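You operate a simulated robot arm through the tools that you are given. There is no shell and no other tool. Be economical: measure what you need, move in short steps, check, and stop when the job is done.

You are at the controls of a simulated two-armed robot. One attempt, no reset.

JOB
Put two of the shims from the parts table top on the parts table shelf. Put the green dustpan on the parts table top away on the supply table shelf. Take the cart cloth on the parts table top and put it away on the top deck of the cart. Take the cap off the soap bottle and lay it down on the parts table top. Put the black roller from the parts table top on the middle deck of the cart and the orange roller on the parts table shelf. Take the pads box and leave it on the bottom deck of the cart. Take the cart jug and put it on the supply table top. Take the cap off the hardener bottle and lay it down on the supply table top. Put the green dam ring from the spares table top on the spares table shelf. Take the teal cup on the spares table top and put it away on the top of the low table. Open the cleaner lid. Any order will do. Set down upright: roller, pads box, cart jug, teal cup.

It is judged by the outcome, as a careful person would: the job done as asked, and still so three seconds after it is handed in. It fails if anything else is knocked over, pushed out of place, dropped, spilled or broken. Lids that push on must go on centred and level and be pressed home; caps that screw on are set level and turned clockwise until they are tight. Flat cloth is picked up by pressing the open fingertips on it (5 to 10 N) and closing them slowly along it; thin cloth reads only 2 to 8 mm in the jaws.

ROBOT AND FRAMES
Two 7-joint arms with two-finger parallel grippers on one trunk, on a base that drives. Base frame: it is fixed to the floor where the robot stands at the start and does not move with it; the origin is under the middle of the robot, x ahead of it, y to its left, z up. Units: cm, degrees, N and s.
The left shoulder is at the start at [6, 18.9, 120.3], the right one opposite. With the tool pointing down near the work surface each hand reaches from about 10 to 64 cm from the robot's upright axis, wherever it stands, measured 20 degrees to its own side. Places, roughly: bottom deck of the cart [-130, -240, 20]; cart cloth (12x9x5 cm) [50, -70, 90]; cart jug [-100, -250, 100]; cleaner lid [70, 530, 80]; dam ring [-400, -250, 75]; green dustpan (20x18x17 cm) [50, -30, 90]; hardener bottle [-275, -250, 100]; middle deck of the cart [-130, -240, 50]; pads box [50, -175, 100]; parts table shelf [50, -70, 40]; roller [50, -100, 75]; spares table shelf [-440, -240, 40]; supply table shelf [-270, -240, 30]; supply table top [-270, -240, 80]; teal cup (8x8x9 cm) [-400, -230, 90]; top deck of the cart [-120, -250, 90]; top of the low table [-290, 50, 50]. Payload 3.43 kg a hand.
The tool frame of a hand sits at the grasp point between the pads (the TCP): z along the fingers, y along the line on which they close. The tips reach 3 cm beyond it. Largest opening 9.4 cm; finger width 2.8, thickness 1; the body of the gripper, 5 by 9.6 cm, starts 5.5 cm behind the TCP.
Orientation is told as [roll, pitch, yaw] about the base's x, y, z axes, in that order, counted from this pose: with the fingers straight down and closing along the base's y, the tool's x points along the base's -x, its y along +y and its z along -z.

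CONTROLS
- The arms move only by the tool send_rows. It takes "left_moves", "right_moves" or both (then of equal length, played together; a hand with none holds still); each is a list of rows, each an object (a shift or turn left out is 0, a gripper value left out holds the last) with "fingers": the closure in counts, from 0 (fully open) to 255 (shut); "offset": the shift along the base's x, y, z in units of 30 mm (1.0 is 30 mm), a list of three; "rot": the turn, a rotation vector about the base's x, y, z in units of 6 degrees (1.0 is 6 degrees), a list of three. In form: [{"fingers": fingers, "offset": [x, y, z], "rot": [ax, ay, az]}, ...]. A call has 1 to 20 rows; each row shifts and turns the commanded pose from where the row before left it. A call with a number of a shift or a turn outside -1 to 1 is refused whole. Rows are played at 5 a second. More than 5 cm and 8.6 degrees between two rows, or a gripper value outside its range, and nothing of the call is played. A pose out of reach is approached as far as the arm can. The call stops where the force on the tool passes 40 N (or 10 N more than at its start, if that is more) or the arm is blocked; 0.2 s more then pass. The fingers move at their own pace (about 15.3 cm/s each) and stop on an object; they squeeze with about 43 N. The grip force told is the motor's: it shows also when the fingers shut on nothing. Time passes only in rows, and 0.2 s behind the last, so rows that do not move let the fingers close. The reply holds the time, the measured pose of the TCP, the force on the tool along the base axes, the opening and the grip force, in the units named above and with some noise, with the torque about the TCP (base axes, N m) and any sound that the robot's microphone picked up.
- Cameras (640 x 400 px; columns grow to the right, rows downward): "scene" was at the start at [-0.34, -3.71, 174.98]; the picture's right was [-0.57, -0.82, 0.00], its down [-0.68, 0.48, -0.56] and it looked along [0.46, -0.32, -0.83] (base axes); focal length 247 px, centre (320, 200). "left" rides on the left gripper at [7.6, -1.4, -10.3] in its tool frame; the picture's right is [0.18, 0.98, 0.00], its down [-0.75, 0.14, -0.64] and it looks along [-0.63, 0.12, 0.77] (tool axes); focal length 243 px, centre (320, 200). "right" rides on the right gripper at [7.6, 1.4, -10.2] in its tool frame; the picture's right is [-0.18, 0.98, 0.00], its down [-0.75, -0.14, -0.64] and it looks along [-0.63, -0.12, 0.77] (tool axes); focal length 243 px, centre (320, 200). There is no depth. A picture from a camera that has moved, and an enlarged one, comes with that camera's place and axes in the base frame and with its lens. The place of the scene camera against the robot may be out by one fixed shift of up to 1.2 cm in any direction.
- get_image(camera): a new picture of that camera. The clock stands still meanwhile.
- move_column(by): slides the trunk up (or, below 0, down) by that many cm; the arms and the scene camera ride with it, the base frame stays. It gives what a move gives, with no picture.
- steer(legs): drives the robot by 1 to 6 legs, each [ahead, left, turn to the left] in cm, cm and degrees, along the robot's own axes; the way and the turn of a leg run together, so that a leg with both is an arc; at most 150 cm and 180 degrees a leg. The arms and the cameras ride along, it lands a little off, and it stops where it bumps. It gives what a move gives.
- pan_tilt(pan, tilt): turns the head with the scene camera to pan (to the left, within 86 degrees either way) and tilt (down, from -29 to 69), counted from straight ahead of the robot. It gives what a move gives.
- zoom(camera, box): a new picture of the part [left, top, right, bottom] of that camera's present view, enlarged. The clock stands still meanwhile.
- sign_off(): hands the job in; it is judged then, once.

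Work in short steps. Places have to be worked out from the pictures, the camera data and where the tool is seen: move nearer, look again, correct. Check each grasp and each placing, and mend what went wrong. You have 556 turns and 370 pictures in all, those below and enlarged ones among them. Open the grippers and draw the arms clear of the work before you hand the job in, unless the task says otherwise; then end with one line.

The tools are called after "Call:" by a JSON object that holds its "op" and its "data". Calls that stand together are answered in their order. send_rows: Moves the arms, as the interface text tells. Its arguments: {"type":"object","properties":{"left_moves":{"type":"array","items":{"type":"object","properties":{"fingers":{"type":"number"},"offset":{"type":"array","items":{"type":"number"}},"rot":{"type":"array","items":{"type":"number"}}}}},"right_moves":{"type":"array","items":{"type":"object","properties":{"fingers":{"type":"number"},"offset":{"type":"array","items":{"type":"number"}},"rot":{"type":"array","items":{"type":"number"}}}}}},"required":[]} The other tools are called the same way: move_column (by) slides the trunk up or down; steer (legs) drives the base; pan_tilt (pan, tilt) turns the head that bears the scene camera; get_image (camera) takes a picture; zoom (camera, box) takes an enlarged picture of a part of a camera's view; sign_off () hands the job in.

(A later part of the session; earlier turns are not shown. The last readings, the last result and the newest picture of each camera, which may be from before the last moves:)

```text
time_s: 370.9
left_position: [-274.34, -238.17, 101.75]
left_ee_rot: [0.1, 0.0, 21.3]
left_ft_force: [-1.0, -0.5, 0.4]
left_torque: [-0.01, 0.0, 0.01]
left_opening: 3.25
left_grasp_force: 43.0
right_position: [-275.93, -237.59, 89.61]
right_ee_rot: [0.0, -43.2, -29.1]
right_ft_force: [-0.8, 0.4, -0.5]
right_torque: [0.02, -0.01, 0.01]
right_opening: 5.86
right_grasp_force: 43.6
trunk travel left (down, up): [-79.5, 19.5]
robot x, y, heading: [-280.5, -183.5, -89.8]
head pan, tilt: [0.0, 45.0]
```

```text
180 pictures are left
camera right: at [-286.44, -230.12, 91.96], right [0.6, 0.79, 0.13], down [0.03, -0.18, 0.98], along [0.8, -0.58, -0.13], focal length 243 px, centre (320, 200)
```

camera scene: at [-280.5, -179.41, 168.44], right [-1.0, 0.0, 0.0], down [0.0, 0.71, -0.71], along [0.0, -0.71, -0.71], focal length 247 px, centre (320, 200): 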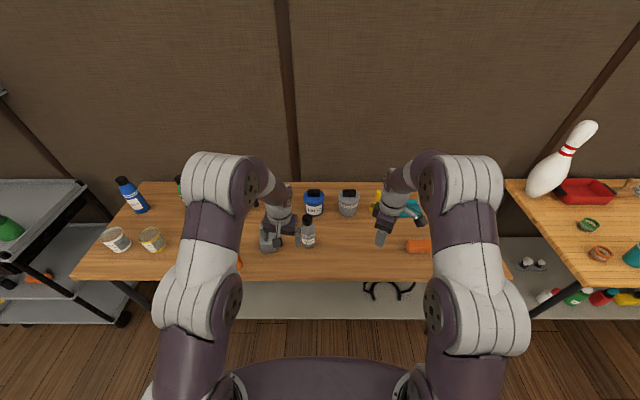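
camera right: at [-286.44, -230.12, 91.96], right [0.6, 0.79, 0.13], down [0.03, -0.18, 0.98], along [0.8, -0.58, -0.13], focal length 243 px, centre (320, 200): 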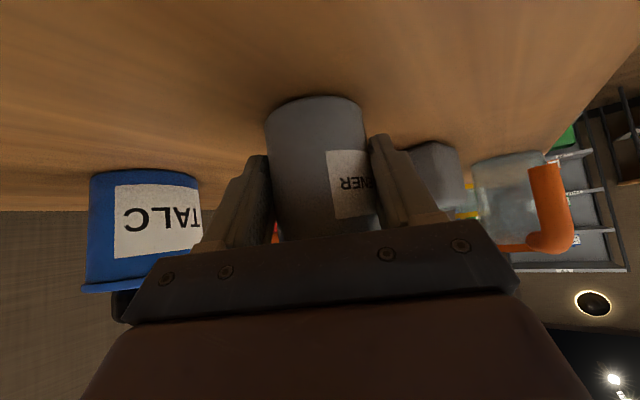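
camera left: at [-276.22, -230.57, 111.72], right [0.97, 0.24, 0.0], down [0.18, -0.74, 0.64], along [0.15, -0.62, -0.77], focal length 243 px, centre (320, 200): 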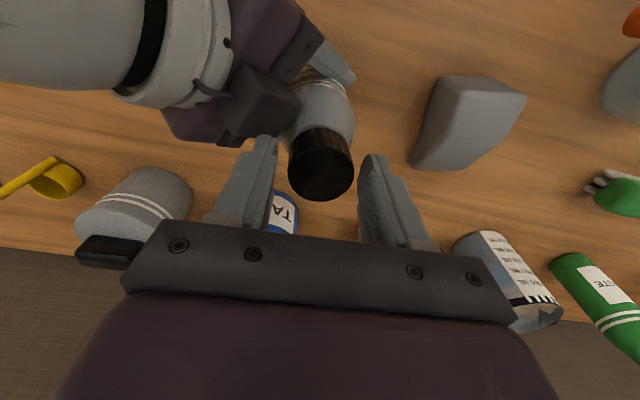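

All forces have dropped to zero: the cap is free. I lift it.

Call:
{"op": "send_rows", "data": {"left_moves": [{"offset": [0, 0, 0.2]}, {"offset": [0, 0, 0.5]}, {"offset": [0, 0, 0.5]}, {}]}}

Call:
{"op": "get_image", "data": {"camera": "left"}}

Call:
{"op": "zoom", "data": {"camera": "scene", "box": [140, 150, 460, 310]}}

```text
time_s: 371.9
left_position: [-274.28, -238.09, 105.43]
left_ee_rot: [0.3, -0.1, 21.3]
left_ft_force: [0.0, 0.2, 0.6]
left_torque: [0.0, -0.01, -0.03]
left_opening: 3.25
left_grasp_force: 42.9
right_position: [-275.87, -237.49, 89.47]
right_ee_rot: [0.1, -43.2, -29.2]
right_ft_force: [0.3, 0.3, 0.2]
right_torque: [0.01, -0.02, -0.02]
right_opening: 5.87
right_grasp_force: 43.0
trunk travel left (down, up): [-79.5, 19.5]
robot x, y, heading: [-280.09, -183.11, -89.7]
head pan, tilt: [0.0, 45.0]
```

```text
179 pictures are left
camera left: at [-280.78, -242.2, 115.56], right [-0.53, 0.85, 0.0], down [0.65, 0.4, 0.64], along [0.55, 0.34, -0.77], focal length 243 px, centre (320, 200)
```

left: 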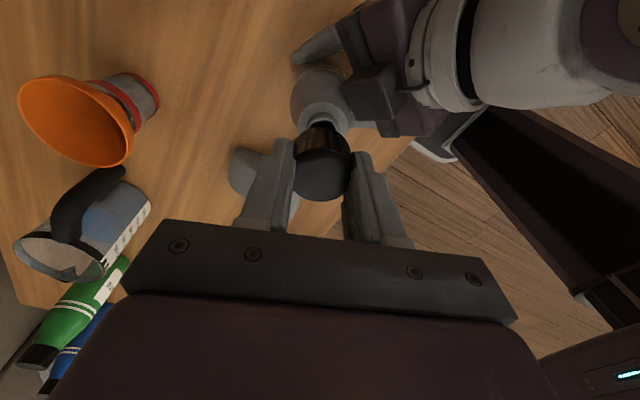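

```text
2.00 times, centred on (300, 230) of scene
camera zoom: at [-280.47, -185.34, 168.44], right [-1.0, 0.0, 0.0], down [0.0, 0.71, -0.71], along [0.0, -0.71, -0.71], focal length 495 px, centre (360, 140)
```

zoom: 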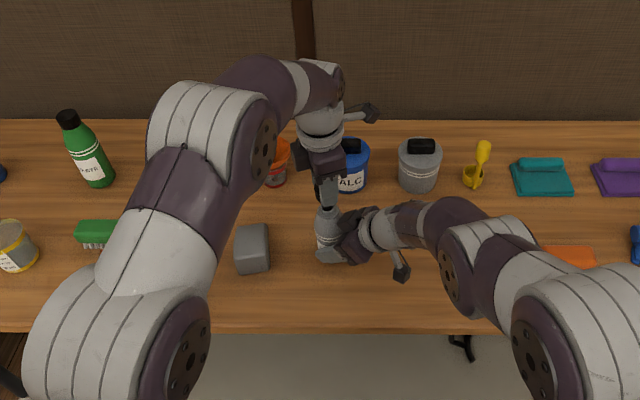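

I carry the cap to a free spot at (-268, -228) and lower it.

Call:
{"op": "send_rows", "data": {"left_moves": [{"offset": [0.5, 0.4, 0]}, {"offset": [0.5, 0.8, 0]}, {"offset": [0.5, 0.8, 0]}, {"offset": [0.5, 0.8, 0]}, {"offset": [0.1, 0.5, -0.5]}, {"offset": [0, 0, -1]}, {"offset": [0, 0, -1]}, {"offset": [0, 0, -1]}, {"offset": [0, 0, -1]}, {}]}}

Call:
{"op": "get_image", "data": {"camera": "left"}}

```text
time_s: 374.1
left_position: [-268.02, -228.17, 91.53]
left_ee_rot: [0.1, -0.1, 21.2]
left_ft_force: [0.3, 1.5, 0.0]
left_torque: [-0.01, 0.0, -0.01]
left_opening: 3.23
left_grasp_force: 42.8
right_position: [-275.97, -237.65, 89.56]
right_ee_rot: [0.0, -43.2, -29.3]
right_ft_force: [-0.9, -0.3, -0.9]
right_torque: [-0.01, 0.01, -0.01]
right_opening: 5.84
right_grasp_force: 43.3
trunk travel left (down, up): [-79.5, 19.5]
robot x, y, heading: [-280.51, -183.73, -89.8]
head pan, tilt: [0.0, 45.0]
```

```text
177 pictures are left
camera left: at [-274.48, -232.19, 101.86], right [-0.53, 0.85, 0.0], down [0.65, 0.4, 0.64], along [0.55, 0.34, -0.77], focal length 243 px, centre (320, 200)
```

left: 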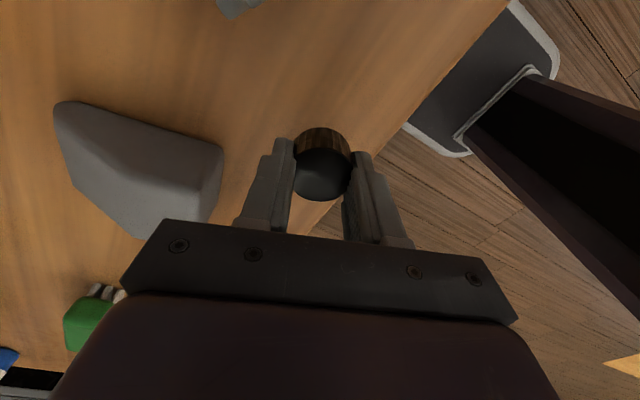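

Call:
{"op": "send_rows", "data": {"left_moves": [{"offset": [0, 0, -0.5]}, {"offset": [0, 0, -0.3]}, {"offset": [0, 0, -0.08]}, {"offset": [0, 0, -0.06]}, {"offset": [0, 0, -0.06]}, {"offset": [0, 0, -0.06]}]}}

```text
time_s: 375.5
left_position: [-268.14, -228.23, 88.69]
left_ee_rot: [0.1, 0.0, 21.2]
left_ft_force: [0.4, -0.3, 0.2]
left_torque: [0.0, 0.04, 0.03]
left_opening: 3.26
left_grasp_force: 42.9
right_position: [-276.06, -237.6, 89.54]
right_ee_rot: [0.0, -43.2, -29.3]
right_ft_force: [1.3, 0.1, -0.6]
right_torque: [0.02, 0.0, 0.04]
right_opening: 5.86
right_grasp_force: 43.0
trunk travel left (down, up): [-79.5, 19.5]
robot x, y, heading: [-280.34, -183.59, -89.6]
head pan, tilt: [0.0, 45.0]
```

Call:
{"op": "send_rows", "data": {"left_moves": [{"offset": [0, 0, -0.06]}, {"offset": [0, 0, -0.06]}, {"offset": [0, 0, -0.06]}]}}

```text
time_s: 376.3
left_position: [-268.11, -228.18, 88.24]
left_ee_rot: [0.0, 0.0, 21.2]
left_ft_force: [-0.5, 1.3, 11.4]
left_torque: [0.17, -0.09, 0.0]
left_opening: 3.27
left_grasp_force: 43.4
right_position: [-276.01, -237.51, 89.5]
right_ee_rot: [-0.1, -43.2, -29.2]
right_ft_force: [-0.1, -0.3, -0.3]
right_torque: [0.04, 0.02, -0.01]
right_opening: 5.86
right_grasp_force: 43.1
trunk travel left (down, up): [-79.5, 19.5]
robot x, y, heading: [-280.61, -183.63, -89.9]
head pan, tilt: [0.0, 45.0]
```

Contact. I release the cap and lift; then the right hand lets the bottle go and backs out along its line.

Call:
{"op": "send_rows", "data": {"left_moves": [{"fingers": 120}, {}, {"offset": [0, 0, 0.5]}, {"offset": [0, 0, 1]}, {"offset": [0, 0, 1]}, {"offset": [0, 0, 1]}, {"offset": [0, 0, 1]}, {}], "right_moves": [{}, {}, {"fingers": 60}, {"fingers": 0}, {}, {"offset": [-0.54, 0.3, 0.57]}, {"offset": [-0.54, 0.3, 0.57]}, {"offset": [-0.54, 0.3, 0.57]}]}}

Call:
{"op": "send_rows", "data": {"right_moves": [{"offset": [-0.54, 0.3, 0.57]}, {"offset": [-0.7, 0.3, 0.6]}, {"offset": [-0.7, 0.3, 0.6]}, {}]}}

Call:
{"op": "get_image", "data": {"camera": "scene"}}

Call:
{"op": "get_image", "data": {"camera": "left"}}

```text
time_s: 378.1
left_position: [-268.1, -228.38, 101.56]
left_ee_rot: [0.1, -0.1, 21.3]
left_ft_force: [-1.0, 0.0, 0.2]
left_torque: [0.0, 0.0, -0.02]
left_opening: 4.95
left_grasp_force: 0.0
right_position: [-280.84, -234.95, 94.73]
right_ee_rot: [0.0, -43.2, -29.3]
right_ft_force: [-0.2, 0.1, 0.6]
right_torque: [-0.01, 0.03, 0.03]
right_opening: 9.39
right_grasp_force: 0.0
trunk travel left (down, up): [-79.5, 19.5]
robot x, y, heading: [-280.16, -183.43, -89.7]
head pan, tilt: [0.0, 45.0]
```

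```text
time_s: 379.1
left_position: [-268.07, -228.29, 101.44]
left_ee_rot: [0.2, 0.0, 21.3]
left_ft_force: [-0.1, 0.9, 0.1]
left_torque: [-0.03, -0.02, 0.01]
left_opening: 4.97
left_grasp_force: 0.1
right_position: [-286.68, -232.27, 99.99]
right_ee_rot: [0.0, -43.2, -29.2]
right_ft_force: [0.6, 0.1, 0.2]
right_torque: [0.02, 0.01, 0.0]
right_opening: 9.4
right_grasp_force: 0.1
trunk travel left (down, up): [-79.5, 19.5]
robot x, y, heading: [-280.3, -183.57, -89.8]
head pan, tilt: [0.0, 45.0]
```

```text
176 pictures are left
camera scene: at [-280.45, -185.34, 168.44], right [-1.0, 0.0, 0.0], down [0.0, 0.71, -0.71], along [0.0, -0.71, -0.71], focal length 247 px, centre (320, 200)
```

scene: 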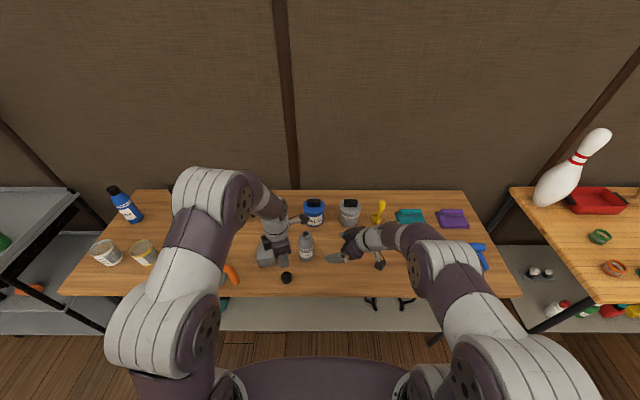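

```text
175 pictures are left
camera left: at [-274.56, -232.39, 111.65], right [-0.53, 0.85, 0.0], down [0.65, 0.4, 0.64], along [0.55, 0.34, -0.77], focal length 243 px, centre (320, 200)
```

left: 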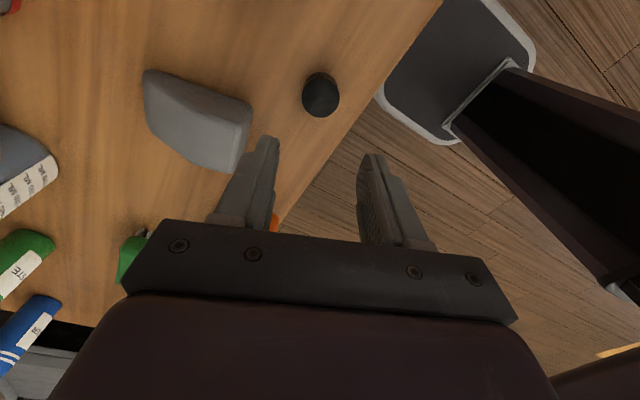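

The hardener cap lies on the table, bottle standing. Next the spares table: I back off, restore the left hand's turn, and drive along.

Call:
{"op": "steer", "data": {"legs": [[-45, 0, 0], [0, -118, 0]]}}

Call:
{"op": "send_rows", "data": {"left_moves": [{"rot": [0, 0, -1]}, {"rot": [0, 0, -1]}, {"rot": [0, 0, -1]}, {"rot": [0, 0, -1]}, {"rot": [0, 0, -1]}, {"rot": [0, 0, -1]}, {"rot": [0, 0, -1]}, {"rot": [0, 0, -1]}, {"rot": [0, 0, -1]}, {"rot": [0, 0, -1]}, {"rot": [0, 0, -1]}, {"rot": [0, 0, -1]}, {"rot": [0, 0, -1]}, {"rot": [0, 0, -1]}, {"rot": [0, 0, -1]}, {"rot": [0, 0, -1]}, {"rot": [0, 0, -1]}, {"rot": [0, 0, -1]}, {"rot": [0, 0, -0.6]}], "right_moves": [{"rot": [0, 0, -1]}, {"rot": [0, 0, -1]}, {"rot": [0, 0, -1]}, {"rot": [0, 0, -1]}, {"rot": [0, 0, -1]}, {"rot": [0, 0, -1]}, {"rot": [0, 0, -1]}, {"rot": [0, 0, -1]}, {"rot": [0, 0, -1]}, {"rot": [0, 0, -1]}, {}, {}, {}, {}, {}, {}, {}, {}, {}]}}

Call:
{"op": "get_image", "data": {"camera": "scene"}}

```text
time_s: 387.4
left_position: [-388.2, -183.59, 101.44]
left_ee_rot: [0.1, 0.0, 20.8]
left_ft_force: [-0.3, 0.9, -0.2]
left_torque: [0.02, -0.03, 0.01]
left_opening: 4.99
left_grasp_force: 0.2
right_position: [-406.62, -187.35, 100.05]
right_ee_rot: [0.1, -43.2, -29.7]
right_ft_force: [-0.7, 0.2, 0.4]
right_torque: [-0.01, 0.04, 0.0]
right_opening: 9.38
right_grasp_force: 0.1
trunk travel left (down, up): [-79.5, 19.5]
robot x, y, heading: [-400.15, -138.51, -90.1]
head pan, tilt: [0.0, 45.0]
```

```text
time_s: 391.4
left_position: [-388.08, -183.67, 101.55]
left_ee_rot: [0.1, 0.0, -90.9]
left_ft_force: [-0.6, 0.7, 0.2]
left_torque: [0.04, 0.0, -0.02]
left_opening: 4.97
left_grasp_force: 0.2
right_position: [-421.23, -185.54, 100.21]
right_ee_rot: [0.5, -43.1, -89.7]
right_ft_force: [0.1, 0.7, -0.2]
right_torque: [0.01, 0.01, 0.0]
right_opening: 9.41
right_grasp_force: 0.1
right hand out of reach, approached as far as the arm can: row 8, 9, 10
trunk travel left (down, up): [-79.5, 19.5]
robot x, y, heading: [-400.33, -138.88, -90.0]
head pan, tilt: [0.0, 45.0]
```

```text
174 pictures are left
camera scene: at [-400.24, -140.5, 168.44], right [-1.0, 0.0, 0.0], down [0.0, 0.71, -0.71], along [0.0, -0.71, -0.71], focal length 247 px, centre (320, 200)
```

scene: 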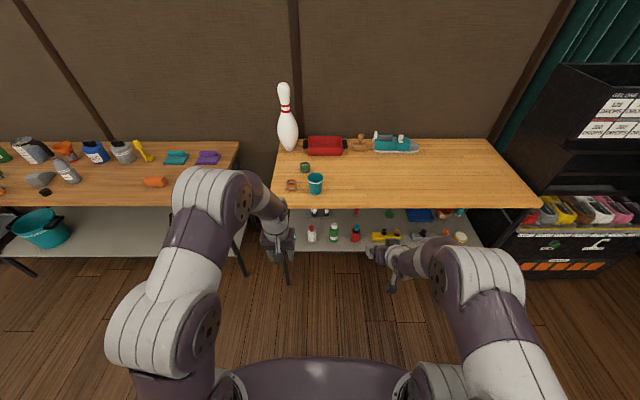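

Call:
{"op": "zoom", "data": {"camera": "scene", "box": [260, 120, 420, 250]}}

Call:
{"op": "zoom", "data": {"camera": "scene", "box": [270, 190, 500, 260]}}

```text
3.08 times, centred on (340, 185) of scene
camera zoom: at [-400.24, -140.5, 168.44], right [-1.0, 0.0, 0.0], down [0.0, 0.71, -0.71], along [0.0, -0.71, -0.71], focal length 761 px, centre (258, 246)
```

zoom: 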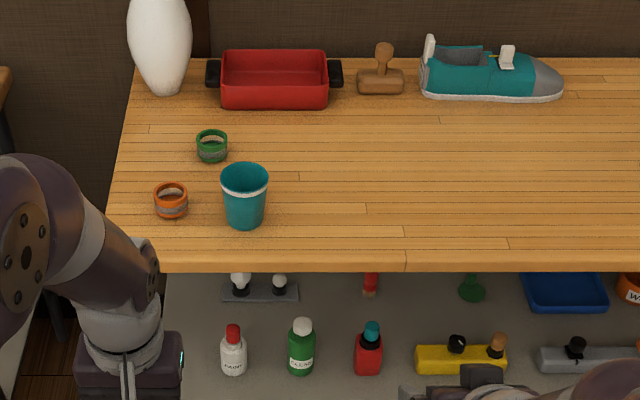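

```text
2.78 times, centred on (385, 225) of scene
camera zoom: at [-400.24, -140.5, 168.44], right [-1.0, 0.0, 0.0], down [0.0, 0.71, -0.71], along [0.0, -0.71, -0.71], focal length 688 px, centre (139, 130)
```

zoom: 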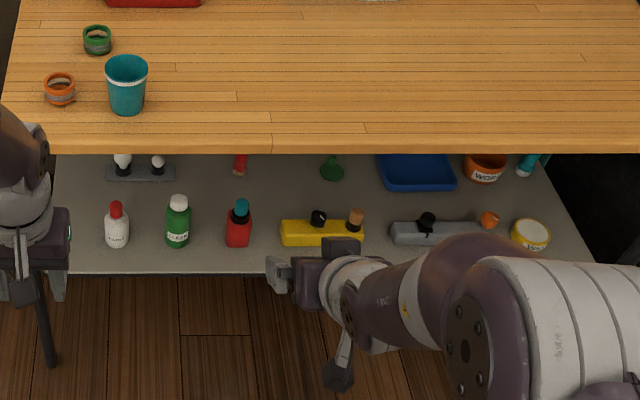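

The green ring is at about (-392, -245) and the teal cup at (-398, -232). I pitch the left hand to 45° and drive up.

Call:
{"op": "send_rows", "data": {"left_moves": [{"rot": [-1, 0, 0], "fingers": 0}, {"rot": [-1, 0, 0]}, {"rot": [-1, 0, 0]}, {"rot": [-1, 0, 0]}, {"rot": [-1, 0, 0]}, {"rot": [-1, 0, 0], "offset": [0, 0, 0.5]}, {"rot": [-1, 0, 0], "offset": [0, 0, 0.5]}, {"rot": [-0.5, 0, 0]}, {}]}}

Call:
{"op": "steer", "data": {"legs": [[38, -4, 0]]}}

Call:
{"op": "get_image", "data": {"camera": "left"}}

```text
time_s: 393.4
left_position: [-387.46, -183.61, 102.84]
left_ee_rot: [3.0, -38.3, -91.2]
left_ft_force: [0.9, 0.0, -0.1]
left_torque: [0.03, -0.01, 0.01]
left_opening: 9.38
left_grasp_force: 0.2
left hand out of reach, approached as far as the arm can: row 6, 7
right_position: [-421.25, -185.79, 100.12]
right_ee_rot: [0.5, -43.1, -89.7]
right_ft_force: [-0.1, 0.2, -0.4]
right_torque: [0.0, 0.04, 0.04]
right_opening: 9.41
right_grasp_force: 0.1
trunk travel left (down, up): [-79.5, 19.5]
robot x, y, heading: [-400.14, -139.1, -90.2]
head pan, tilt: [0.0, 45.0]
```

```text
time_s: 395.9
left_position: [-391.43, -222.41, 102.84]
left_ee_rot: [3.0, -38.4, -90.9]
left_ft_force: [-0.3, 0.3, 0.0]
left_torque: [0.01, -0.01, 0.01]
left_opening: 9.38
left_grasp_force: 0.0
right_position: [-425.13, -224.56, 100.33]
right_ee_rot: [0.5, -43.1, -89.4]
right_ft_force: [-0.3, -0.1, 0.5]
right_torque: [0.0, 0.0, 0.0]
right_opening: 9.39
right_grasp_force: 0.0
trunk travel left (down, up): [-79.5, 19.5]
robot x, y, heading: [-404.24, -177.81, -90.2]
head pan, tilt: [0.0, 45.0]
```

```text
171 pictures are left
camera left: at [-393.05, -210.05, 105.99], right [0.98, 0.16, -0.07], down [0.1, -0.19, 0.98], along [0.14, -0.97, -0.2], focal length 243 px, centre (320, 200)
```

left: 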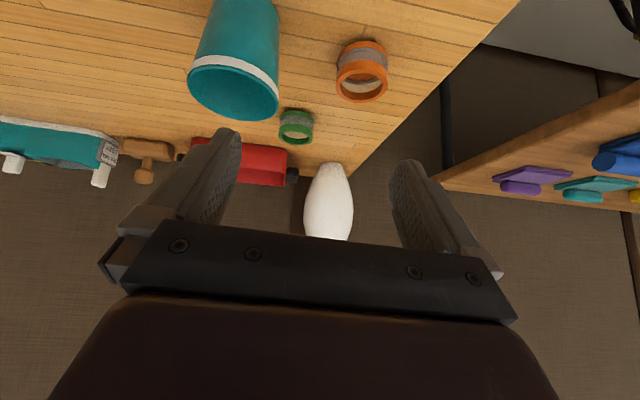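

The cup stands in the way of the left hand's camera, so the cup goes first. I shift the robot left and turn the right hand straight down to pinch the cup's rim.

Call:
{"op": "steer", "data": {"legs": [[0, 14, 0]]}}

Call:
{"op": "send_rows", "data": {"right_moves": [{"rot": [1, 0, 0]}, {"rot": [1, 0, 0]}, {"rot": [1, 0, 0]}, {"rot": [1, 0, 0]}, {"rot": [1, 0, 0]}, {"rot": [1, 0, 0]}, {"rot": [1, 0, 0]}, {"rot": [0.18, 0, 0]}, {}]}}

Call:
{"op": "get_image", "data": {"camera": "right"}}

```text
time_s: 397.2
left_position: [-377.55, -222.59, 102.73]
left_ee_rot: [3.0, -38.3, -91.1]
left_ft_force: [-0.7, -0.5, -0.7]
left_torque: [0.02, 0.02, 0.0]
left_opening: 9.41
left_grasp_force: 0.1
right_position: [-411.39, -224.65, 100.2]
right_ee_rot: [0.5, -43.0, -89.6]
right_ft_force: [-0.2, -0.1, -0.2]
right_torque: [-0.02, 0.03, 0.02]
right_opening: 9.39
right_grasp_force: 0.1
trunk travel left (down, up): [-79.5, 19.5]
robot x, y, heading: [-390.28, -177.74, -90.3]
head pan, tilt: [0.0, 45.0]
```

```text
time_s: 399.2
left_position: [-377.45, -222.53, 102.67]
left_ee_rot: [3.0, -38.3, -91.0]
left_ft_force: [0.2, -0.1, 0.1]
left_torque: [0.01, -0.01, -0.01]
left_opening: 9.4
left_grasp_force: 0.0
right_position: [-410.45, -223.69, 99.12]
right_ee_rot: [2.7, -7.5, -89.6]
right_ft_force: [0.8, -0.5, -0.3]
right_torque: [-0.04, -0.03, -0.02]
right_opening: 9.37
right_grasp_force: 0.1
right hand out of reach, approached as far as the arm can: row 5, 6, 7
trunk travel left (down, up): [-79.5, 19.5]
robot x, y, heading: [-390.4, -177.55, -89.8]
head pan, tilt: [0.0, 45.0]
```

```text
170 pictures are left
camera right: at [-409.71, -214.73, 108.49], right [0.98, -0.17, 0.07], down [-0.17, -0.66, 0.73], along [-0.08, -0.73, -0.68], focal length 243 px, centre (320, 200)
```

right: 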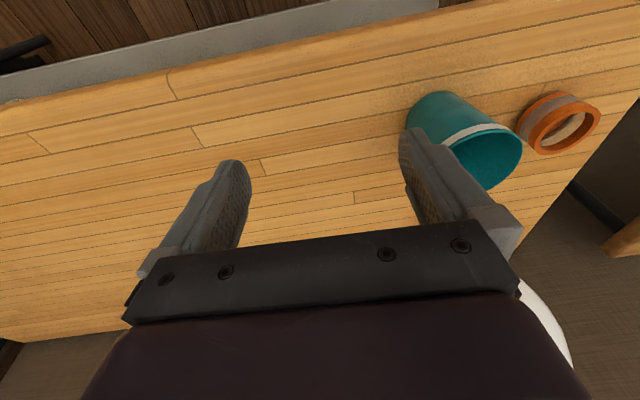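

Call:
{"op": "send_rows", "data": {"right_moves": [{"offset": [0.5, -0.5, 0.2], "fingers": 80}, {"offset": [0.5, -0.5, 0], "rot": [0.6, 0.2, 0]}, {"offset": [0.5, -0.5, 0], "rot": [0.65, 0.25, 0]}, {"offset": [0.4, -0.3, 0]}, {}]}}

Call:
{"op": "get_image", "data": {"camera": "right"}}

```text
time_s: 400.4
left_position: [-377.47, -222.37, 102.82]
left_ee_rot: [3.0, -38.3, -91.0]
left_ft_force: [0.0, 0.1, -0.1]
left_torque: [0.01, -0.02, 0.01]
left_opening: 9.41
left_grasp_force: 0.0
right_position: [-404.89, -229.29, 99.67]
right_ee_rot: [-0.1, 0.0, -89.5]
right_ft_force: [0.1, 0.7, -1.0]
right_torque: [0.03, 0.03, 0.02]
right_opening: 6.45
right_grasp_force: 0.1
trunk travel left (down, up): [-79.5, 19.5]
robot x, y, heading: [-390.03, -177.68, -90.2]
head pan, tilt: [0.0, 45.0]
```

```text
169 pictures are left
camera right: at [-403.63, -221.46, 110.21], right [0.98, -0.17, 0.0], down [-0.13, -0.75, 0.64], along [-0.11, -0.63, -0.77], focal length 243 px, centre (320, 200)
```

right: 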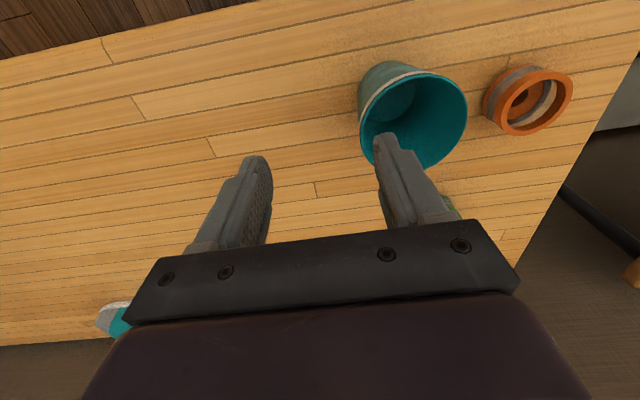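

The cup's rim is centred at (-398.1, -229.3), z ≈ 93. I set one finger inside and one outside the near-right wall.

Call:
{"op": "send_rows", "data": {"right_moves": [{"offset": [0.5, 0, 0]}, {"offset": [0.43, 0, -0.3]}, {"offset": [0, 0, -0.7]}, {"offset": [0, 0, -0.7]}, {"offset": [0, 0, -0.4]}, {}]}}

Call:
{"op": "get_image", "data": {"camera": "right"}}

```text
time_s: 401.8
left_position: [-377.6, -222.53, 102.89]
left_ee_rot: [3.0, -38.3, -91.0]
left_ft_force: [-1.0, -0.2, 0.2]
left_torque: [-0.01, 0.0, -0.02]
left_opening: 9.4
left_grasp_force: 0.0
right_position: [-401.93, -229.11, 93.4]
right_ee_rot: [0.1, -0.1, -89.3]
right_ft_force: [0.8, 0.4, 0.0]
right_torque: [0.04, -0.01, -0.04]
right_opening: 6.42
right_grasp_force: 0.1
trunk travel left (down, up): [-79.5, 19.5]
robot x, y, heading: [-390.38, -177.58, -90.2]
head pan, tilt: [0.0, 45.0]
```

```text
168 pictures are left
camera right: at [-400.7, -221.39, 103.81], right [0.98, -0.17, 0.0], down [-0.13, -0.75, 0.64], along [-0.11, -0.63, -0.77], focal length 243 px, centre (320, 200)
```

right: 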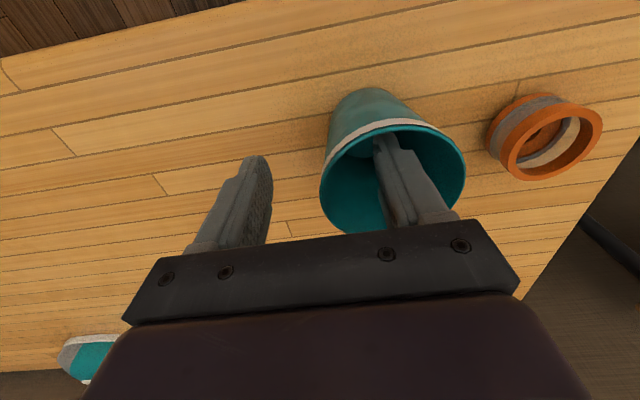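

Call:
{"op": "send_rows", "data": {"right_moves": [{"offset": [0, 0, -0.2]}, {"fingers": 160}, {"fingers": 200}, {"fingers": 255}, {}, {}, {"offset": [0, 0, 0.3]}, {"offset": [0, 0, 0.5]}, {}]}}

Call:
{"op": "get_image", "data": {"camera": "right"}}

```text
time_s: 403.8
left_position: [-377.58, -222.58, 102.71]
left_ee_rot: [3.0, -38.3, -91.0]
left_ft_force: [-0.3, -0.2, 0.4]
left_torque: [-0.01, -0.01, 0.0]
left_opening: 9.38
left_grasp_force: 0.0
right_position: [-401.9, -229.12, 95.29]
right_ee_rot: [0.2, -0.1, -89.4]
right_ft_force: [0.2, -0.1, 0.1]
right_torque: [0.01, 0.0, -0.01]
right_opening: 0.58
right_grasp_force: 40.2
trunk travel left (down, up): [-79.5, 19.5]
robot x, y, heading: [-390.29, -177.45, -90.3]
head pan, tilt: [0.0, 45.0]
```

```text
167 pictures are left
camera right: at [-400.76, -221.47, 105.67], right [0.98, -0.17, 0.0], down [-0.13, -0.75, 0.64], along [-0.11, -0.63, -0.77], focal length 243 px, centre (320, 200)
```

right: 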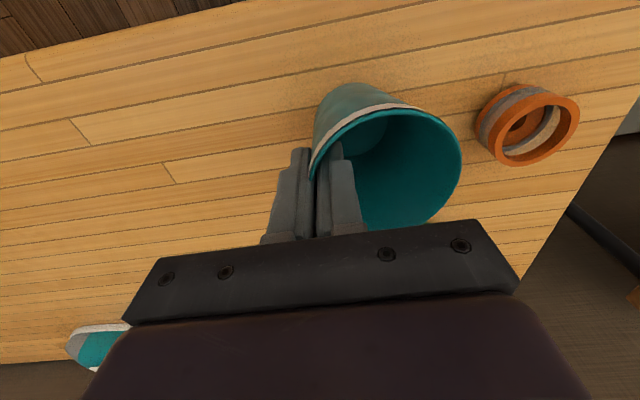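

The rim is pinched and the cup lifts. I raise it and carry it off to the right side, then bring the left hand to the ring.

Call:
{"op": "send_rows", "data": {"right_moves": [{"offset": [0, 0, 1]}, {"offset": [0, 0.3, 1]}, {"offset": [-0.5, 0.6, 0.5]}, {"offset": [-0.7, 0.6, 0]}, {"offset": [-0.7, 0.6, 0]}, {"offset": [-0.7, 0, 0]}, {}]}}

Call:
{"op": "get_image", "data": {"camera": "right"}}

Call:
{"op": "steer", "data": {"legs": [[6, -14, 0]]}}

Call:
{"op": "get_image", "data": {"camera": "left"}}

```text
time_s: 405.4
left_position: [-377.48, -222.53, 102.78]
left_ee_rot: [2.9, -38.3, -91.0]
left_ft_force: [-0.2, 0.4, -0.7]
left_torque: [-0.01, -0.03, -0.01]
left_opening: 9.41
left_grasp_force: 0.0
right_position: [-409.6, -222.88, 102.85]
right_ee_rot: [0.0, 0.0, -89.4]
right_ft_force: [0.4, -0.1, -0.6]
right_torque: [-0.03, 0.06, 0.02]
right_opening: 0.57
right_grasp_force: 40.3
trunk travel left (down, up): [-79.5, 19.5]
robot x, y, heading: [-389.83, -177.42, -90.0]
head pan, tilt: [0.0, 45.0]
```

```text
166 pictures are left
camera right: at [-408.45, -215.11, 113.24], right [0.98, -0.17, 0.0], down [-0.13, -0.75, 0.64], along [-0.11, -0.63, -0.77], focal length 243 px, centre (320, 200)
```

right: 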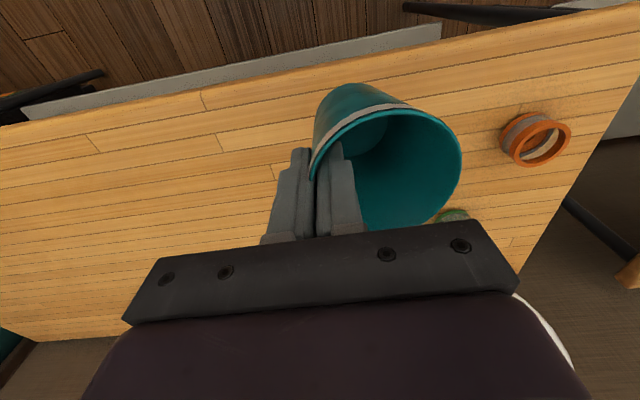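

```text
time_s: 406.8
left_position: [-391.24, -228.47, 102.79]
left_ee_rot: [3.0, -38.3, -91.1]
left_ft_force: [-0.2, 0.0, 0.0]
left_torque: [-0.03, -0.01, 0.02]
left_opening: 9.41
left_grasp_force: 0.0
right_position: [-423.56, -228.77, 102.91]
right_ee_rot: [0.2, -0.1, -89.5]
right_ft_force: [0.3, -0.6, -0.3]
right_torque: [0.02, 0.04, -0.01]
right_opening: 0.59
right_grasp_force: 41.4
trunk travel left (down, up): [-79.5, 19.5]
robot x, y, heading: [-403.76, -183.62, -90.0]
head pan, tilt: [0.0, 45.0]
```

```text
165 pictures are left
camera left: at [-392.99, -216.08, 105.99], right [0.98, 0.16, -0.07], down [0.1, -0.19, 0.98], along [0.14, -0.97, -0.2], focal length 243 px, centre (320, 200)
```

left: 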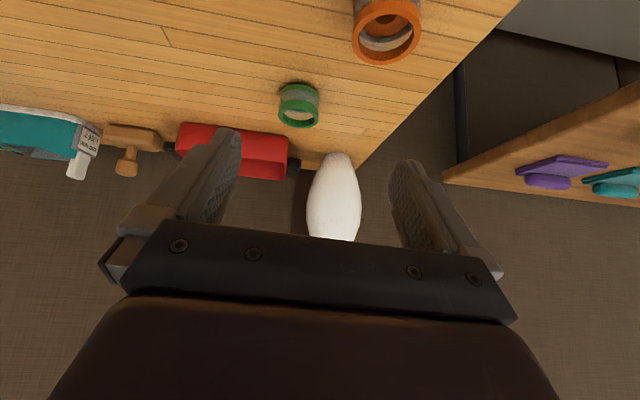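

Call:
{"op": "send_rows", "data": {"left_moves": [{"offset": [-0.2, -0.8, -0.5], "rot": [-0.4, 0.2, 0]}, {"offset": [-0.2, -0.8, -0.5], "rot": [-0.4, 0.2, 0]}, {"offset": [-0.1, -0.8, -0.5], "rot": [-0.3, 0.1, 0]}, {"offset": [0, -0.7, -0.5]}, {}]}}

Call:
{"op": "get_image", "data": {"camera": "left"}}

```text
time_s: 408.0
left_position: [-392.89, -237.88, 96.77]
left_ee_rot: [-0.9, -45.0, -88.3]
left_ft_force: [-0.8, 0.3, 0.4]
left_torque: [0.0, -0.02, 0.03]
left_opening: 9.45
left_grasp_force: 0.2
right_position: [-423.69, -228.73, 102.81]
right_ee_rot: [0.2, -0.1, -89.5]
right_ft_force: [-0.1, -0.1, -0.6]
right_torque: [0.0, 0.01, -0.03]
right_opening: 0.6
right_grasp_force: 40.7
trunk travel left (down, up): [-79.5, 19.5]
robot x, y, heading: [-404.36, -183.24, -90.4]
head pan, tilt: [0.0, 45.0]
```

```text
164 pictures are left
camera left: at [-394.42, -225.14, 98.6], right [0.98, 0.15, -0.14], down [0.15, -0.08, 0.98], along [0.13, -0.99, -0.1], focal length 243 px, centre (320, 200)
```

left: 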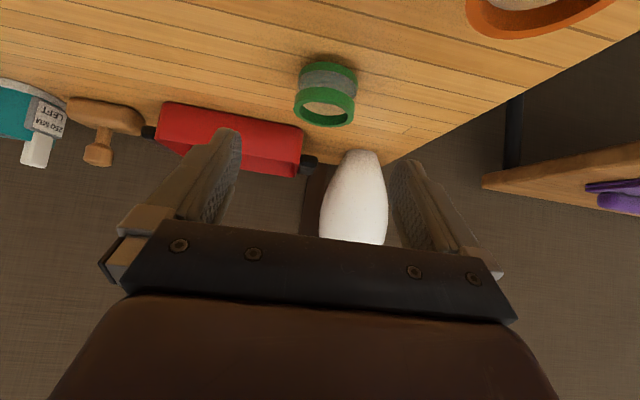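

Call:
{"op": "send_rows", "data": {"left_moves": [{"offset": [0, -0.7, -0.75]}, {"offset": [0, -0.7, -0.75]}, {"offset": [0, -0.7, -0.75]}, {"offset": [0.03, -0.65, -0.65]}, {"fingers": 60}, {"fingers": 120}, {"fingers": 200}, {}, {}]}}

Call:
{"op": "get_image", "data": {"camera": "left"}}

```text
time_s: 410.0
left_position: [-392.8, -246.11, 88.18]
left_ee_rot: [-1.0, -44.9, -88.4]
left_ft_force: [-0.1, -1.4, 2.9]
left_torque: [-0.06, 0.03, 0.02]
left_opening: 5.67
left_grasp_force: 43.5
right_position: [-423.52, -228.78, 102.85]
right_ee_rot: [0.1, -0.1, -89.5]
right_ft_force: [0.8, 0.4, 0.1]
right_torque: [-0.01, 0.02, 0.0]
right_opening: 0.59
right_grasp_force: 39.8
trunk travel left (down, up): [-79.5, 19.5]
robot x, y, heading: [-404.37, -183.68, -90.3]
head pan, tilt: [0.0, 45.0]
```

```text
163 pictures are left
camera left: at [-394.4, -233.39, 90.03], right [0.98, 0.15, -0.14], down [0.15, -0.08, 0.98], along [0.13, -0.99, -0.1], focal length 243 px, centre (320, 200)
```

left: 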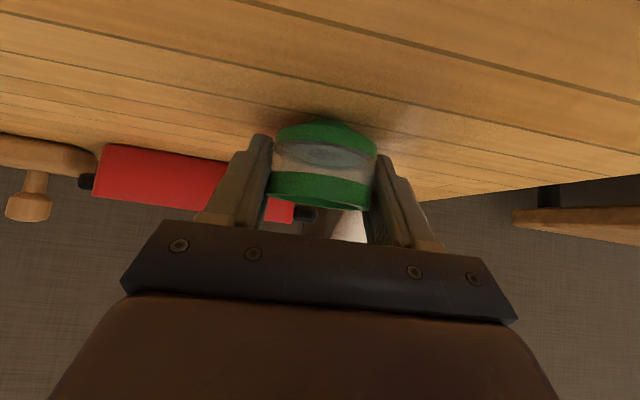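

The ring is gripped (5.7 cm). I lift it, back off, lower the trunk and look at the shelf.

Call:
{"op": "send_rows", "data": {"left_moves": [{"offset": [0, 0, 0.6]}, {"offset": [0, 0, 1]}, {"offset": [0, 0.3, 1]}, {"offset": [0, 0.3, 1]}, {"offset": [0, 0.3, 0.5]}, {}]}}

Call:
{"op": "steer", "data": {"legs": [[-40, 0, 0.3]]}}

Call:
{"op": "move_column", "data": {"by": -40}}

Call:
{"op": "get_image", "data": {"camera": "scene"}}

Call:
{"op": "get_image", "data": {"camera": "left"}}

```text
time_s: 411.4
left_position: [-393.07, -243.55, 100.41]
left_ee_rot: [-1.1, -44.9, -88.3]
left_ft_force: [0.3, 0.3, 0.1]
left_torque: [-0.01, -0.02, -0.01]
left_opening: 5.64
left_grasp_force: 42.9
right_position: [-423.54, -228.72, 102.79]
right_ee_rot: [0.1, -0.1, -89.6]
right_ft_force: [-0.3, 0.0, -1.2]
right_torque: [0.01, 0.05, -0.01]
right_opening: 0.59
right_grasp_force: 40.8
trunk travel left (down, up): [-79.5, 19.5]
robot x, y, heading: [-404.18, -183.67, -90.4]
head pan, tilt: [0.0, 45.0]
```

```text
time_s: 413.9
left_position: [-392.69, -202.24, 100.31]
left_ee_rot: [-1.0, -44.8, -88.3]
left_ft_force: [-1.0, -0.5, -0.1]
left_torque: [0.02, 0.01, 0.01]
left_opening: 5.64
left_grasp_force: 43.0
right_position: [-423.34, -187.74, 102.82]
right_ee_rot: [0.1, 0.0, -89.4]
right_ft_force: [-0.6, 0.0, -0.6]
right_torque: [-0.03, -0.03, 0.01]
right_opening: 0.58
right_grasp_force: 40.1
trunk travel left (down, up): [-79.5, 19.5]
robot x, y, heading: [-404.14, -142.32, -89.8]
head pan, tilt: [0.0, 45.0]
```

```text
time_s: 417.8
left_position: [-392.68, -202.27, 60.42]
left_ee_rot: [-1.0, -44.8, -88.2]
left_ft_force: [-0.6, -0.3, -1.0]
left_torque: [0.01, 0.0, 0.01]
left_opening: 5.63
left_grasp_force: 42.6
right_position: [-423.38, -187.77, 62.84]
right_ee_rot: [0.2, -0.1, -89.3]
right_ft_force: [0.5, 1.1, -0.3]
right_torque: [0.04, 0.03, 0.02]
right_opening: 0.58
right_grasp_force: 39.7
trunk travel left (down, up): [-39.5, 59.5]
robot x, y, heading: [-403.96, -142.43, -89.9]
head pan, tilt: [0.0, 45.0]
```

```text
162 pictures are left
camera scene: at [-404.24, -144.28, 128.45], right [-1.0, 0.0, 0.0], down [0.0, 0.71, -0.71], along [0.0, -0.71, -0.71], focal length 247 px, centre (320, 200)
```

scene: 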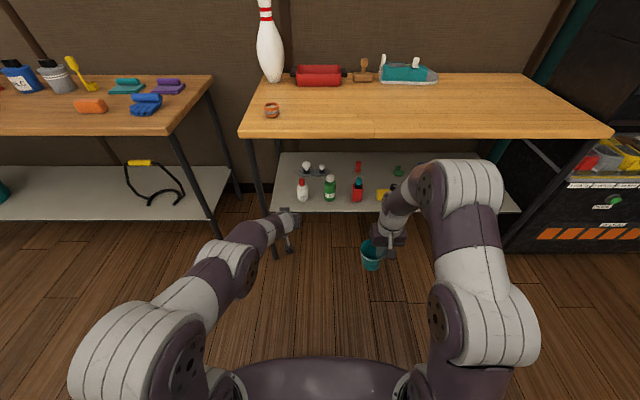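

```text
161 pictures are left
camera left: at [-394.22, -189.63, 62.25], right [0.98, 0.15, -0.14], down [0.16, -0.08, 0.98], along [0.14, -0.99, -0.1], focal length 243 px, centre (320, 200)
```

left: 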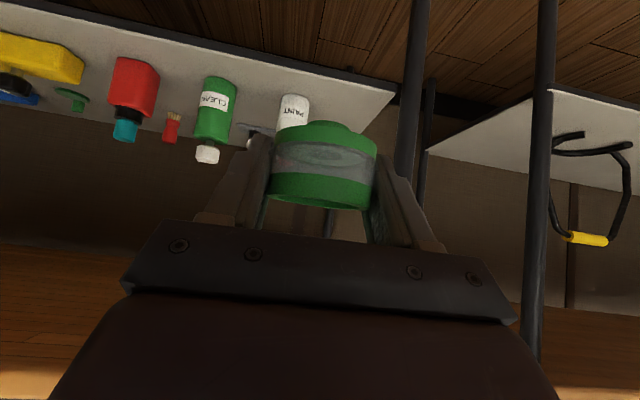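

Call:
{"op": "zoom", "data": {"camera": "scene", "box": [240, 140, 420, 240]}}

Call:
{"op": "zoom", "data": {"camera": "left", "box": [0, 0, 440, 220]}}

```text
3.56 times, centred on (330, 190) of scene
camera zoom: at [-404.24, -144.28, 128.45], right [-1.0, 0.0, 0.0], down [0.0, 0.71, -0.71], along [0.0, -0.71, -0.71], focal length 879 px, centre (284, 236)
```

zoom: 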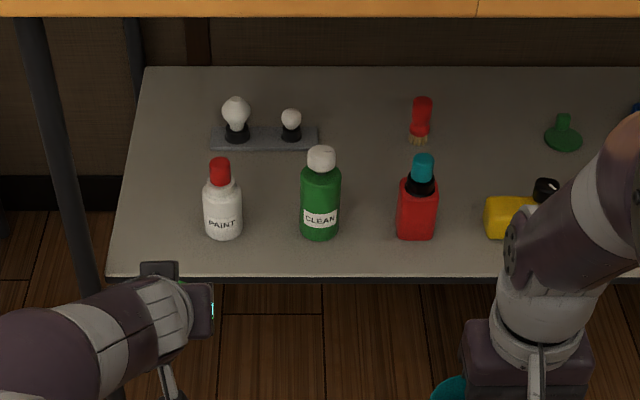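

```text
1.45 times, centred on (220, 110) of left
camera zoom: at [-394.22, -189.63, 62.25], right [0.98, 0.15, -0.14], down [0.16, -0.08, 0.98], along [0.14, -0.99, -0.1], focal length 353 px, centre (466, 331)
```

zoom: 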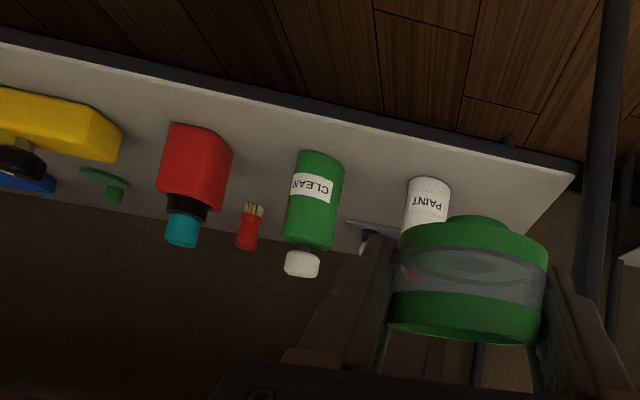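

The shelf's front strip is free at x ≈ -402, between the white and green bottles. I line up, lower, and go in.

Call:
{"op": "steer", "data": {"legs": [[0, -9.7, 0]]}}

Call:
{"op": "move_column", "data": {"by": -11}}

Call:
{"op": "steer", "data": {"legs": [[22, 0, 0]]}}

Call:
{"op": "get_image", "data": {"camera": "left"}}

Call:
{"op": "get_image", "data": {"camera": "scene"}}

```text
time_s: 418.9
left_position: [-402.39, -202.27, 60.4]
left_ee_rot: [-0.8, -45.0, -88.4]
left_ft_force: [-0.8, -0.6, 0.1]
left_torque: [0.01, 0.0, 0.01]
left_opening: 5.63
left_grasp_force: 42.7
right_position: [-433.15, -187.67, 62.82]
right_ee_rot: [0.1, -0.1, -89.4]
right_ft_force: [-0.7, -0.8, 0.3]
right_torque: [0.0, 0.0, 0.02]
right_opening: 0.61
right_grasp_force: 40.3
trunk travel left (down, up): [-39.5, 59.5]
robot x, y, heading: [-413.65, -142.4, -89.9]
head pan, tilt: [0.0, 45.0]
```

```text
time_s: 420.3
left_position: [-402.32, -202.36, 49.47]
left_ee_rot: [-1.0, -44.9, -88.3]
left_ft_force: [0.4, 0.1, -0.4]
left_torque: [0.03, 0.0, -0.03]
left_opening: 5.64
left_grasp_force: 42.8
right_position: [-433.12, -187.74, 51.81]
right_ee_rot: [0.0, 0.0, -89.4]
right_ft_force: [1.1, -0.3, 0.2]
right_torque: [0.01, 0.0, 0.0]
right_opening: 0.58
right_grasp_force: 39.8
trunk travel left (down, up): [-28.5, 70.5]
robot x, y, heading: [-413.57, -142.47, -89.8]
head pan, tilt: [0.0, 45.0]
```

```text
time_s: 422.0
left_position: [-402.36, -224.61, 49.35]
left_ee_rot: [-1.0, -44.7, -88.0]
left_ft_force: [0.1, 0.8, -0.8]
left_torque: [0.02, -0.04, 0.01]
left_opening: 5.63
left_grasp_force: 43.1
right_position: [-433.09, -209.99, 51.76]
right_ee_rot: [0.1, -0.1, -89.2]
right_ft_force: [-1.2, -0.9, 0.6]
right_torque: [-0.01, 0.01, -0.01]
right_opening: 0.6
right_grasp_force: 40.3
trunk travel left (down, up): [-28.5, 70.5]
robot x, y, heading: [-413.85, -164.97, -89.9]
head pan, tilt: [0.0, 45.0]
```

```text
158 pictures are left
camera left: at [-403.86, -211.93, 51.23], right [0.98, 0.15, -0.14], down [0.16, -0.08, 0.98], along [0.14, -0.99, -0.1], focal length 243 px, centre (320, 200)
```

left: 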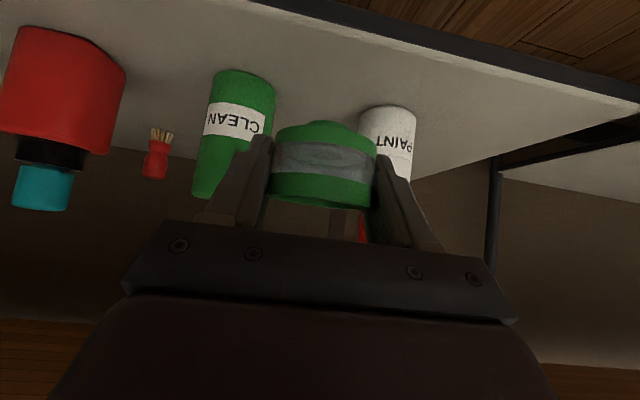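

```text
157 pictures are left
camera scene: at [-413.93, -166.62, 117.44], right [-1.0, 0.0, 0.0], down [0.0, 0.71, -0.71], along [0.0, -0.71, -0.71], focal length 247 px, centre (320, 200)
```

scene: 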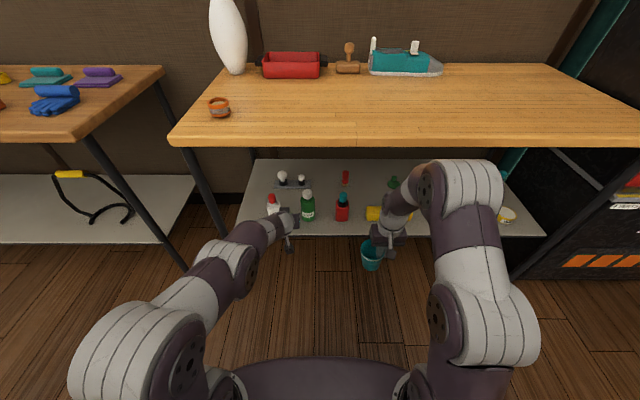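

Call:
{"op": "send_rows", "data": {"left_moves": [{"offset": [-0.05, -0.6, 0]}, {"offset": [0, -0.6, -0.3]}, {"offset": [0, 0, -0.6]}, {"offset": [0, 0, -0.5]}, {"offset": [0, 0, -0.2]}, {"offset": [0, 0, -0.1]}, {"offset": [0, 0, -0.08]}]}}

Call:
{"op": "get_image", "data": {"camera": "left"}}

```text
time_s: 423.6
left_position: [-402.45, -228.26, 43.9]
left_ee_rot: [-1.0, -44.9, -88.2]
left_ft_force: [-0.2, -0.1, -0.1]
left_torque: [0.03, 0.03, -0.01]
left_opening: 5.63
left_grasp_force: 42.9
right_position: [-433.11, -209.88, 51.89]
right_ee_rot: [-0.1, -0.2, -89.3]
right_ft_force: [0.6, -0.1, -0.9]
right_torque: [-0.02, 0.0, -0.01]
right_opening: 0.6
right_grasp_force: 40.1
trunk travel left (down, up): [-28.5, 70.5]
robot x, y, heading: [-413.78, -164.85, -90.0]
head pan, tilt: [0.0, 45.0]
```

```text
156 pictures are left
camera left: at [-403.94, -215.52, 45.88], right [0.98, 0.15, -0.14], down [0.16, -0.08, 0.98], along [0.14, -0.99, -0.1], focal length 243 px, centre (320, 200)
```

left: 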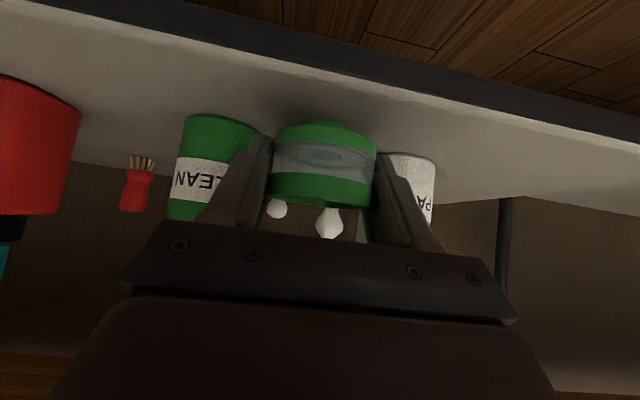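

Call:
{"op": "send_rows", "data": {"left_moves": [{"offset": [0, 0, -0.07]}, {"offset": [0, 0, -0.07]}, {"offset": [0, 0, -0.06]}]}}

```text
time_s: 424.4
left_position: [-402.41, -228.22, 43.41]
left_ee_rot: [-1.0, -44.7, -88.1]
left_ft_force: [0.3, -0.3, 0.2]
left_torque: [0.0, 0.02, 0.0]
left_opening: 5.64
left_grasp_force: 43.5
right_position: [-432.99, -209.91, 51.87]
right_ee_rot: [0.0, -0.1, -89.3]
right_ft_force: [0.4, 0.3, -0.5]
right_torque: [0.02, 0.02, -0.03]
right_opening: 0.59
right_grasp_force: 39.9
trunk travel left (down, up): [-28.5, 70.5]
robot x, y, heading: [-414.04, -164.84, -89.9]
head pan, tilt: [0.0, 45.0]
```

Call:
{"op": "send_rows", "data": {"left_moves": [{"offset": [0, 0, -0.06]}, {"offset": [0, 0, -0.06]}, {"offset": [0, 0, -0.06]}]}}

```text
time_s: 425.2
left_position: [-402.52, -228.32, 43.25]
left_ee_rot: [-1.1, -45.2, -88.1]
left_ft_force: [0.3, 1.2, 10.7]
left_torque: [0.08, -0.15, 0.04]
left_opening: 5.63
left_grasp_force: 43.2
right_position: [-433.02, -209.86, 51.85]
right_ee_rot: [0.1, -0.2, -89.4]
right_ft_force: [0.3, 0.5, -0.5]
right_torque: [0.03, 0.02, 0.0]
right_opening: 0.61
right_grasp_force: 40.5
trunk travel left (down, up): [-28.5, 70.5]
robot x, y, heading: [-413.82, -164.9, -90.2]
head pan, tilt: [0.0, 45.0]
```

Contact. I open to 6.6 cm and back straight out.

Call:
{"op": "send_rows", "data": {"left_moves": [{"offset": [0, 0, 0.03], "fingers": 76}, {}, {}, {"offset": [0, 0.6, 0]}, {"offset": [0, 1, 0]}, {"offset": [0, 1, 0.2]}, {}]}}

Call:
{"op": "get_image", "data": {"camera": "left"}}

```text
time_s: 426.5
left_position: [-402.76, -226.75, 43.2]
left_ee_rot: [-0.8, -46.0, -88.3]
left_ft_force: [-0.1, 8.8, 13.1]
left_torque: [0.15, -0.46, 0.34]
left_opening: 6.6
left_grasp_force: 0.0
left hand out of reach, approached as far as the arm can: row 5, 6
right_position: [-432.96, -209.91, 51.86]
right_ee_rot: [0.0, -0.2, -89.2]
right_ft_force: [-0.3, 0.2, 0.8]
right_torque: [0.0, 0.02, 0.01]
right_opening: 0.6
right_grasp_force: 40.4
trunk travel left (down, up): [-28.5, 70.5]
robot x, y, heading: [-413.8, -164.97, -89.7]
head pan, tilt: [0.0, 45.0]
stopped in row 6 (left hand): the force on the tool passed its limit (the readings are from after the stop); the commanded pose is now the measured one
```

```text
155 pictures are left
camera left: at [-404.33, -213.9, 44.73], right [0.98, 0.15, -0.14], down [0.15, -0.06, 0.99], along [0.14, -0.99, -0.08], focal length 243 px, centre (320, 200)
```

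left: 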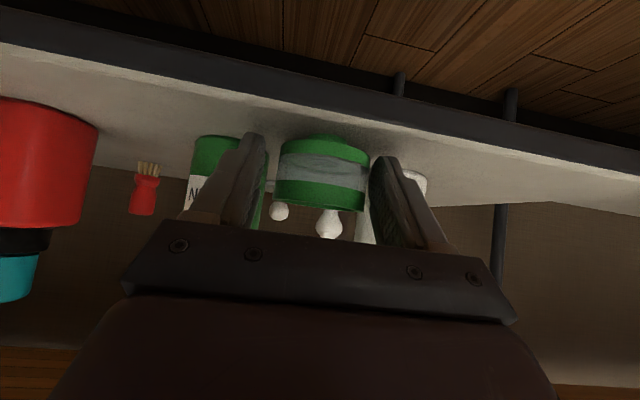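

The arm is at its near limit, so I lift slightly and withdraw with the base.

Call:
{"op": "send_rows", "data": {"left_moves": [{"offset": [0, 0, 0.25]}, {}]}}

Call:
{"op": "steer", "data": {"legs": [[-20, 0, 0]]}}

Call:
{"op": "get_image", "data": {"camera": "left"}}

```text
time_s: 427.1
left_position: [-402.7, -226.61, 43.65]
left_ee_rot: [-0.8, -45.8, -88.1]
left_ft_force: [0.5, 0.2, -0.2]
left_torque: [0.02, 0.01, 0.0]
left_opening: 6.6
left_grasp_force: 0.1
right_position: [-432.99, -210.15, 51.93]
right_ee_rot: [0.1, -0.2, -89.2]
right_ft_force: [-0.2, -0.7, -0.3]
right_torque: [-0.02, 0.02, 0.03]
right_opening: 0.56
right_grasp_force: 40.6
trunk travel left (down, up): [-28.5, 70.5]
robot x, y, heading: [-413.94, -164.52, -90.1]
head pan, tilt: [0.0, 45.0]
```

```text
time_s: 428.7
left_position: [-402.89, -206.49, 43.61]
left_ee_rot: [-0.9, -45.8, -88.3]
left_ft_force: [-0.1, 0.3, 0.0]
left_torque: [0.02, 0.0, 0.0]
left_opening: 6.59
left_grasp_force: 0.0
right_position: [-433.17, -189.91, 51.81]
right_ee_rot: [0.0, -0.2, -89.4]
right_ft_force: [-0.4, -0.5, -0.3]
right_torque: [-0.02, 0.02, 0.01]
right_opening: 0.59
right_grasp_force: 39.7
trunk travel left (down, up): [-28.5, 70.5]
robot x, y, heading: [-413.49, -144.48, -90.1]
head pan, tilt: [0.0, 45.0]
```

```text
154 pictures are left
camera left: at [-404.39, -193.73, 45.35], right [0.98, 0.15, -0.14], down [0.15, -0.06, 0.99], along [0.14, -0.99, -0.08], focal length 243 px, centre (320, 200)
```

left: 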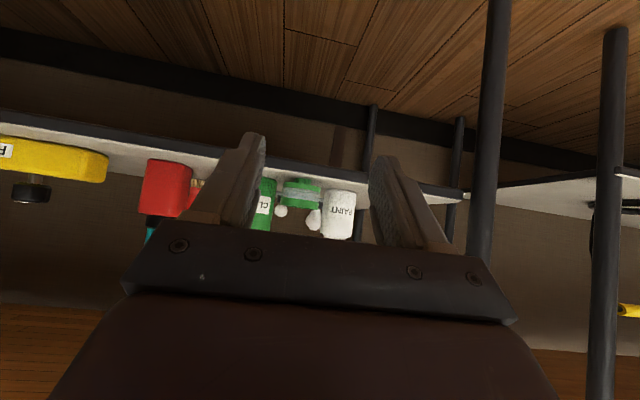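

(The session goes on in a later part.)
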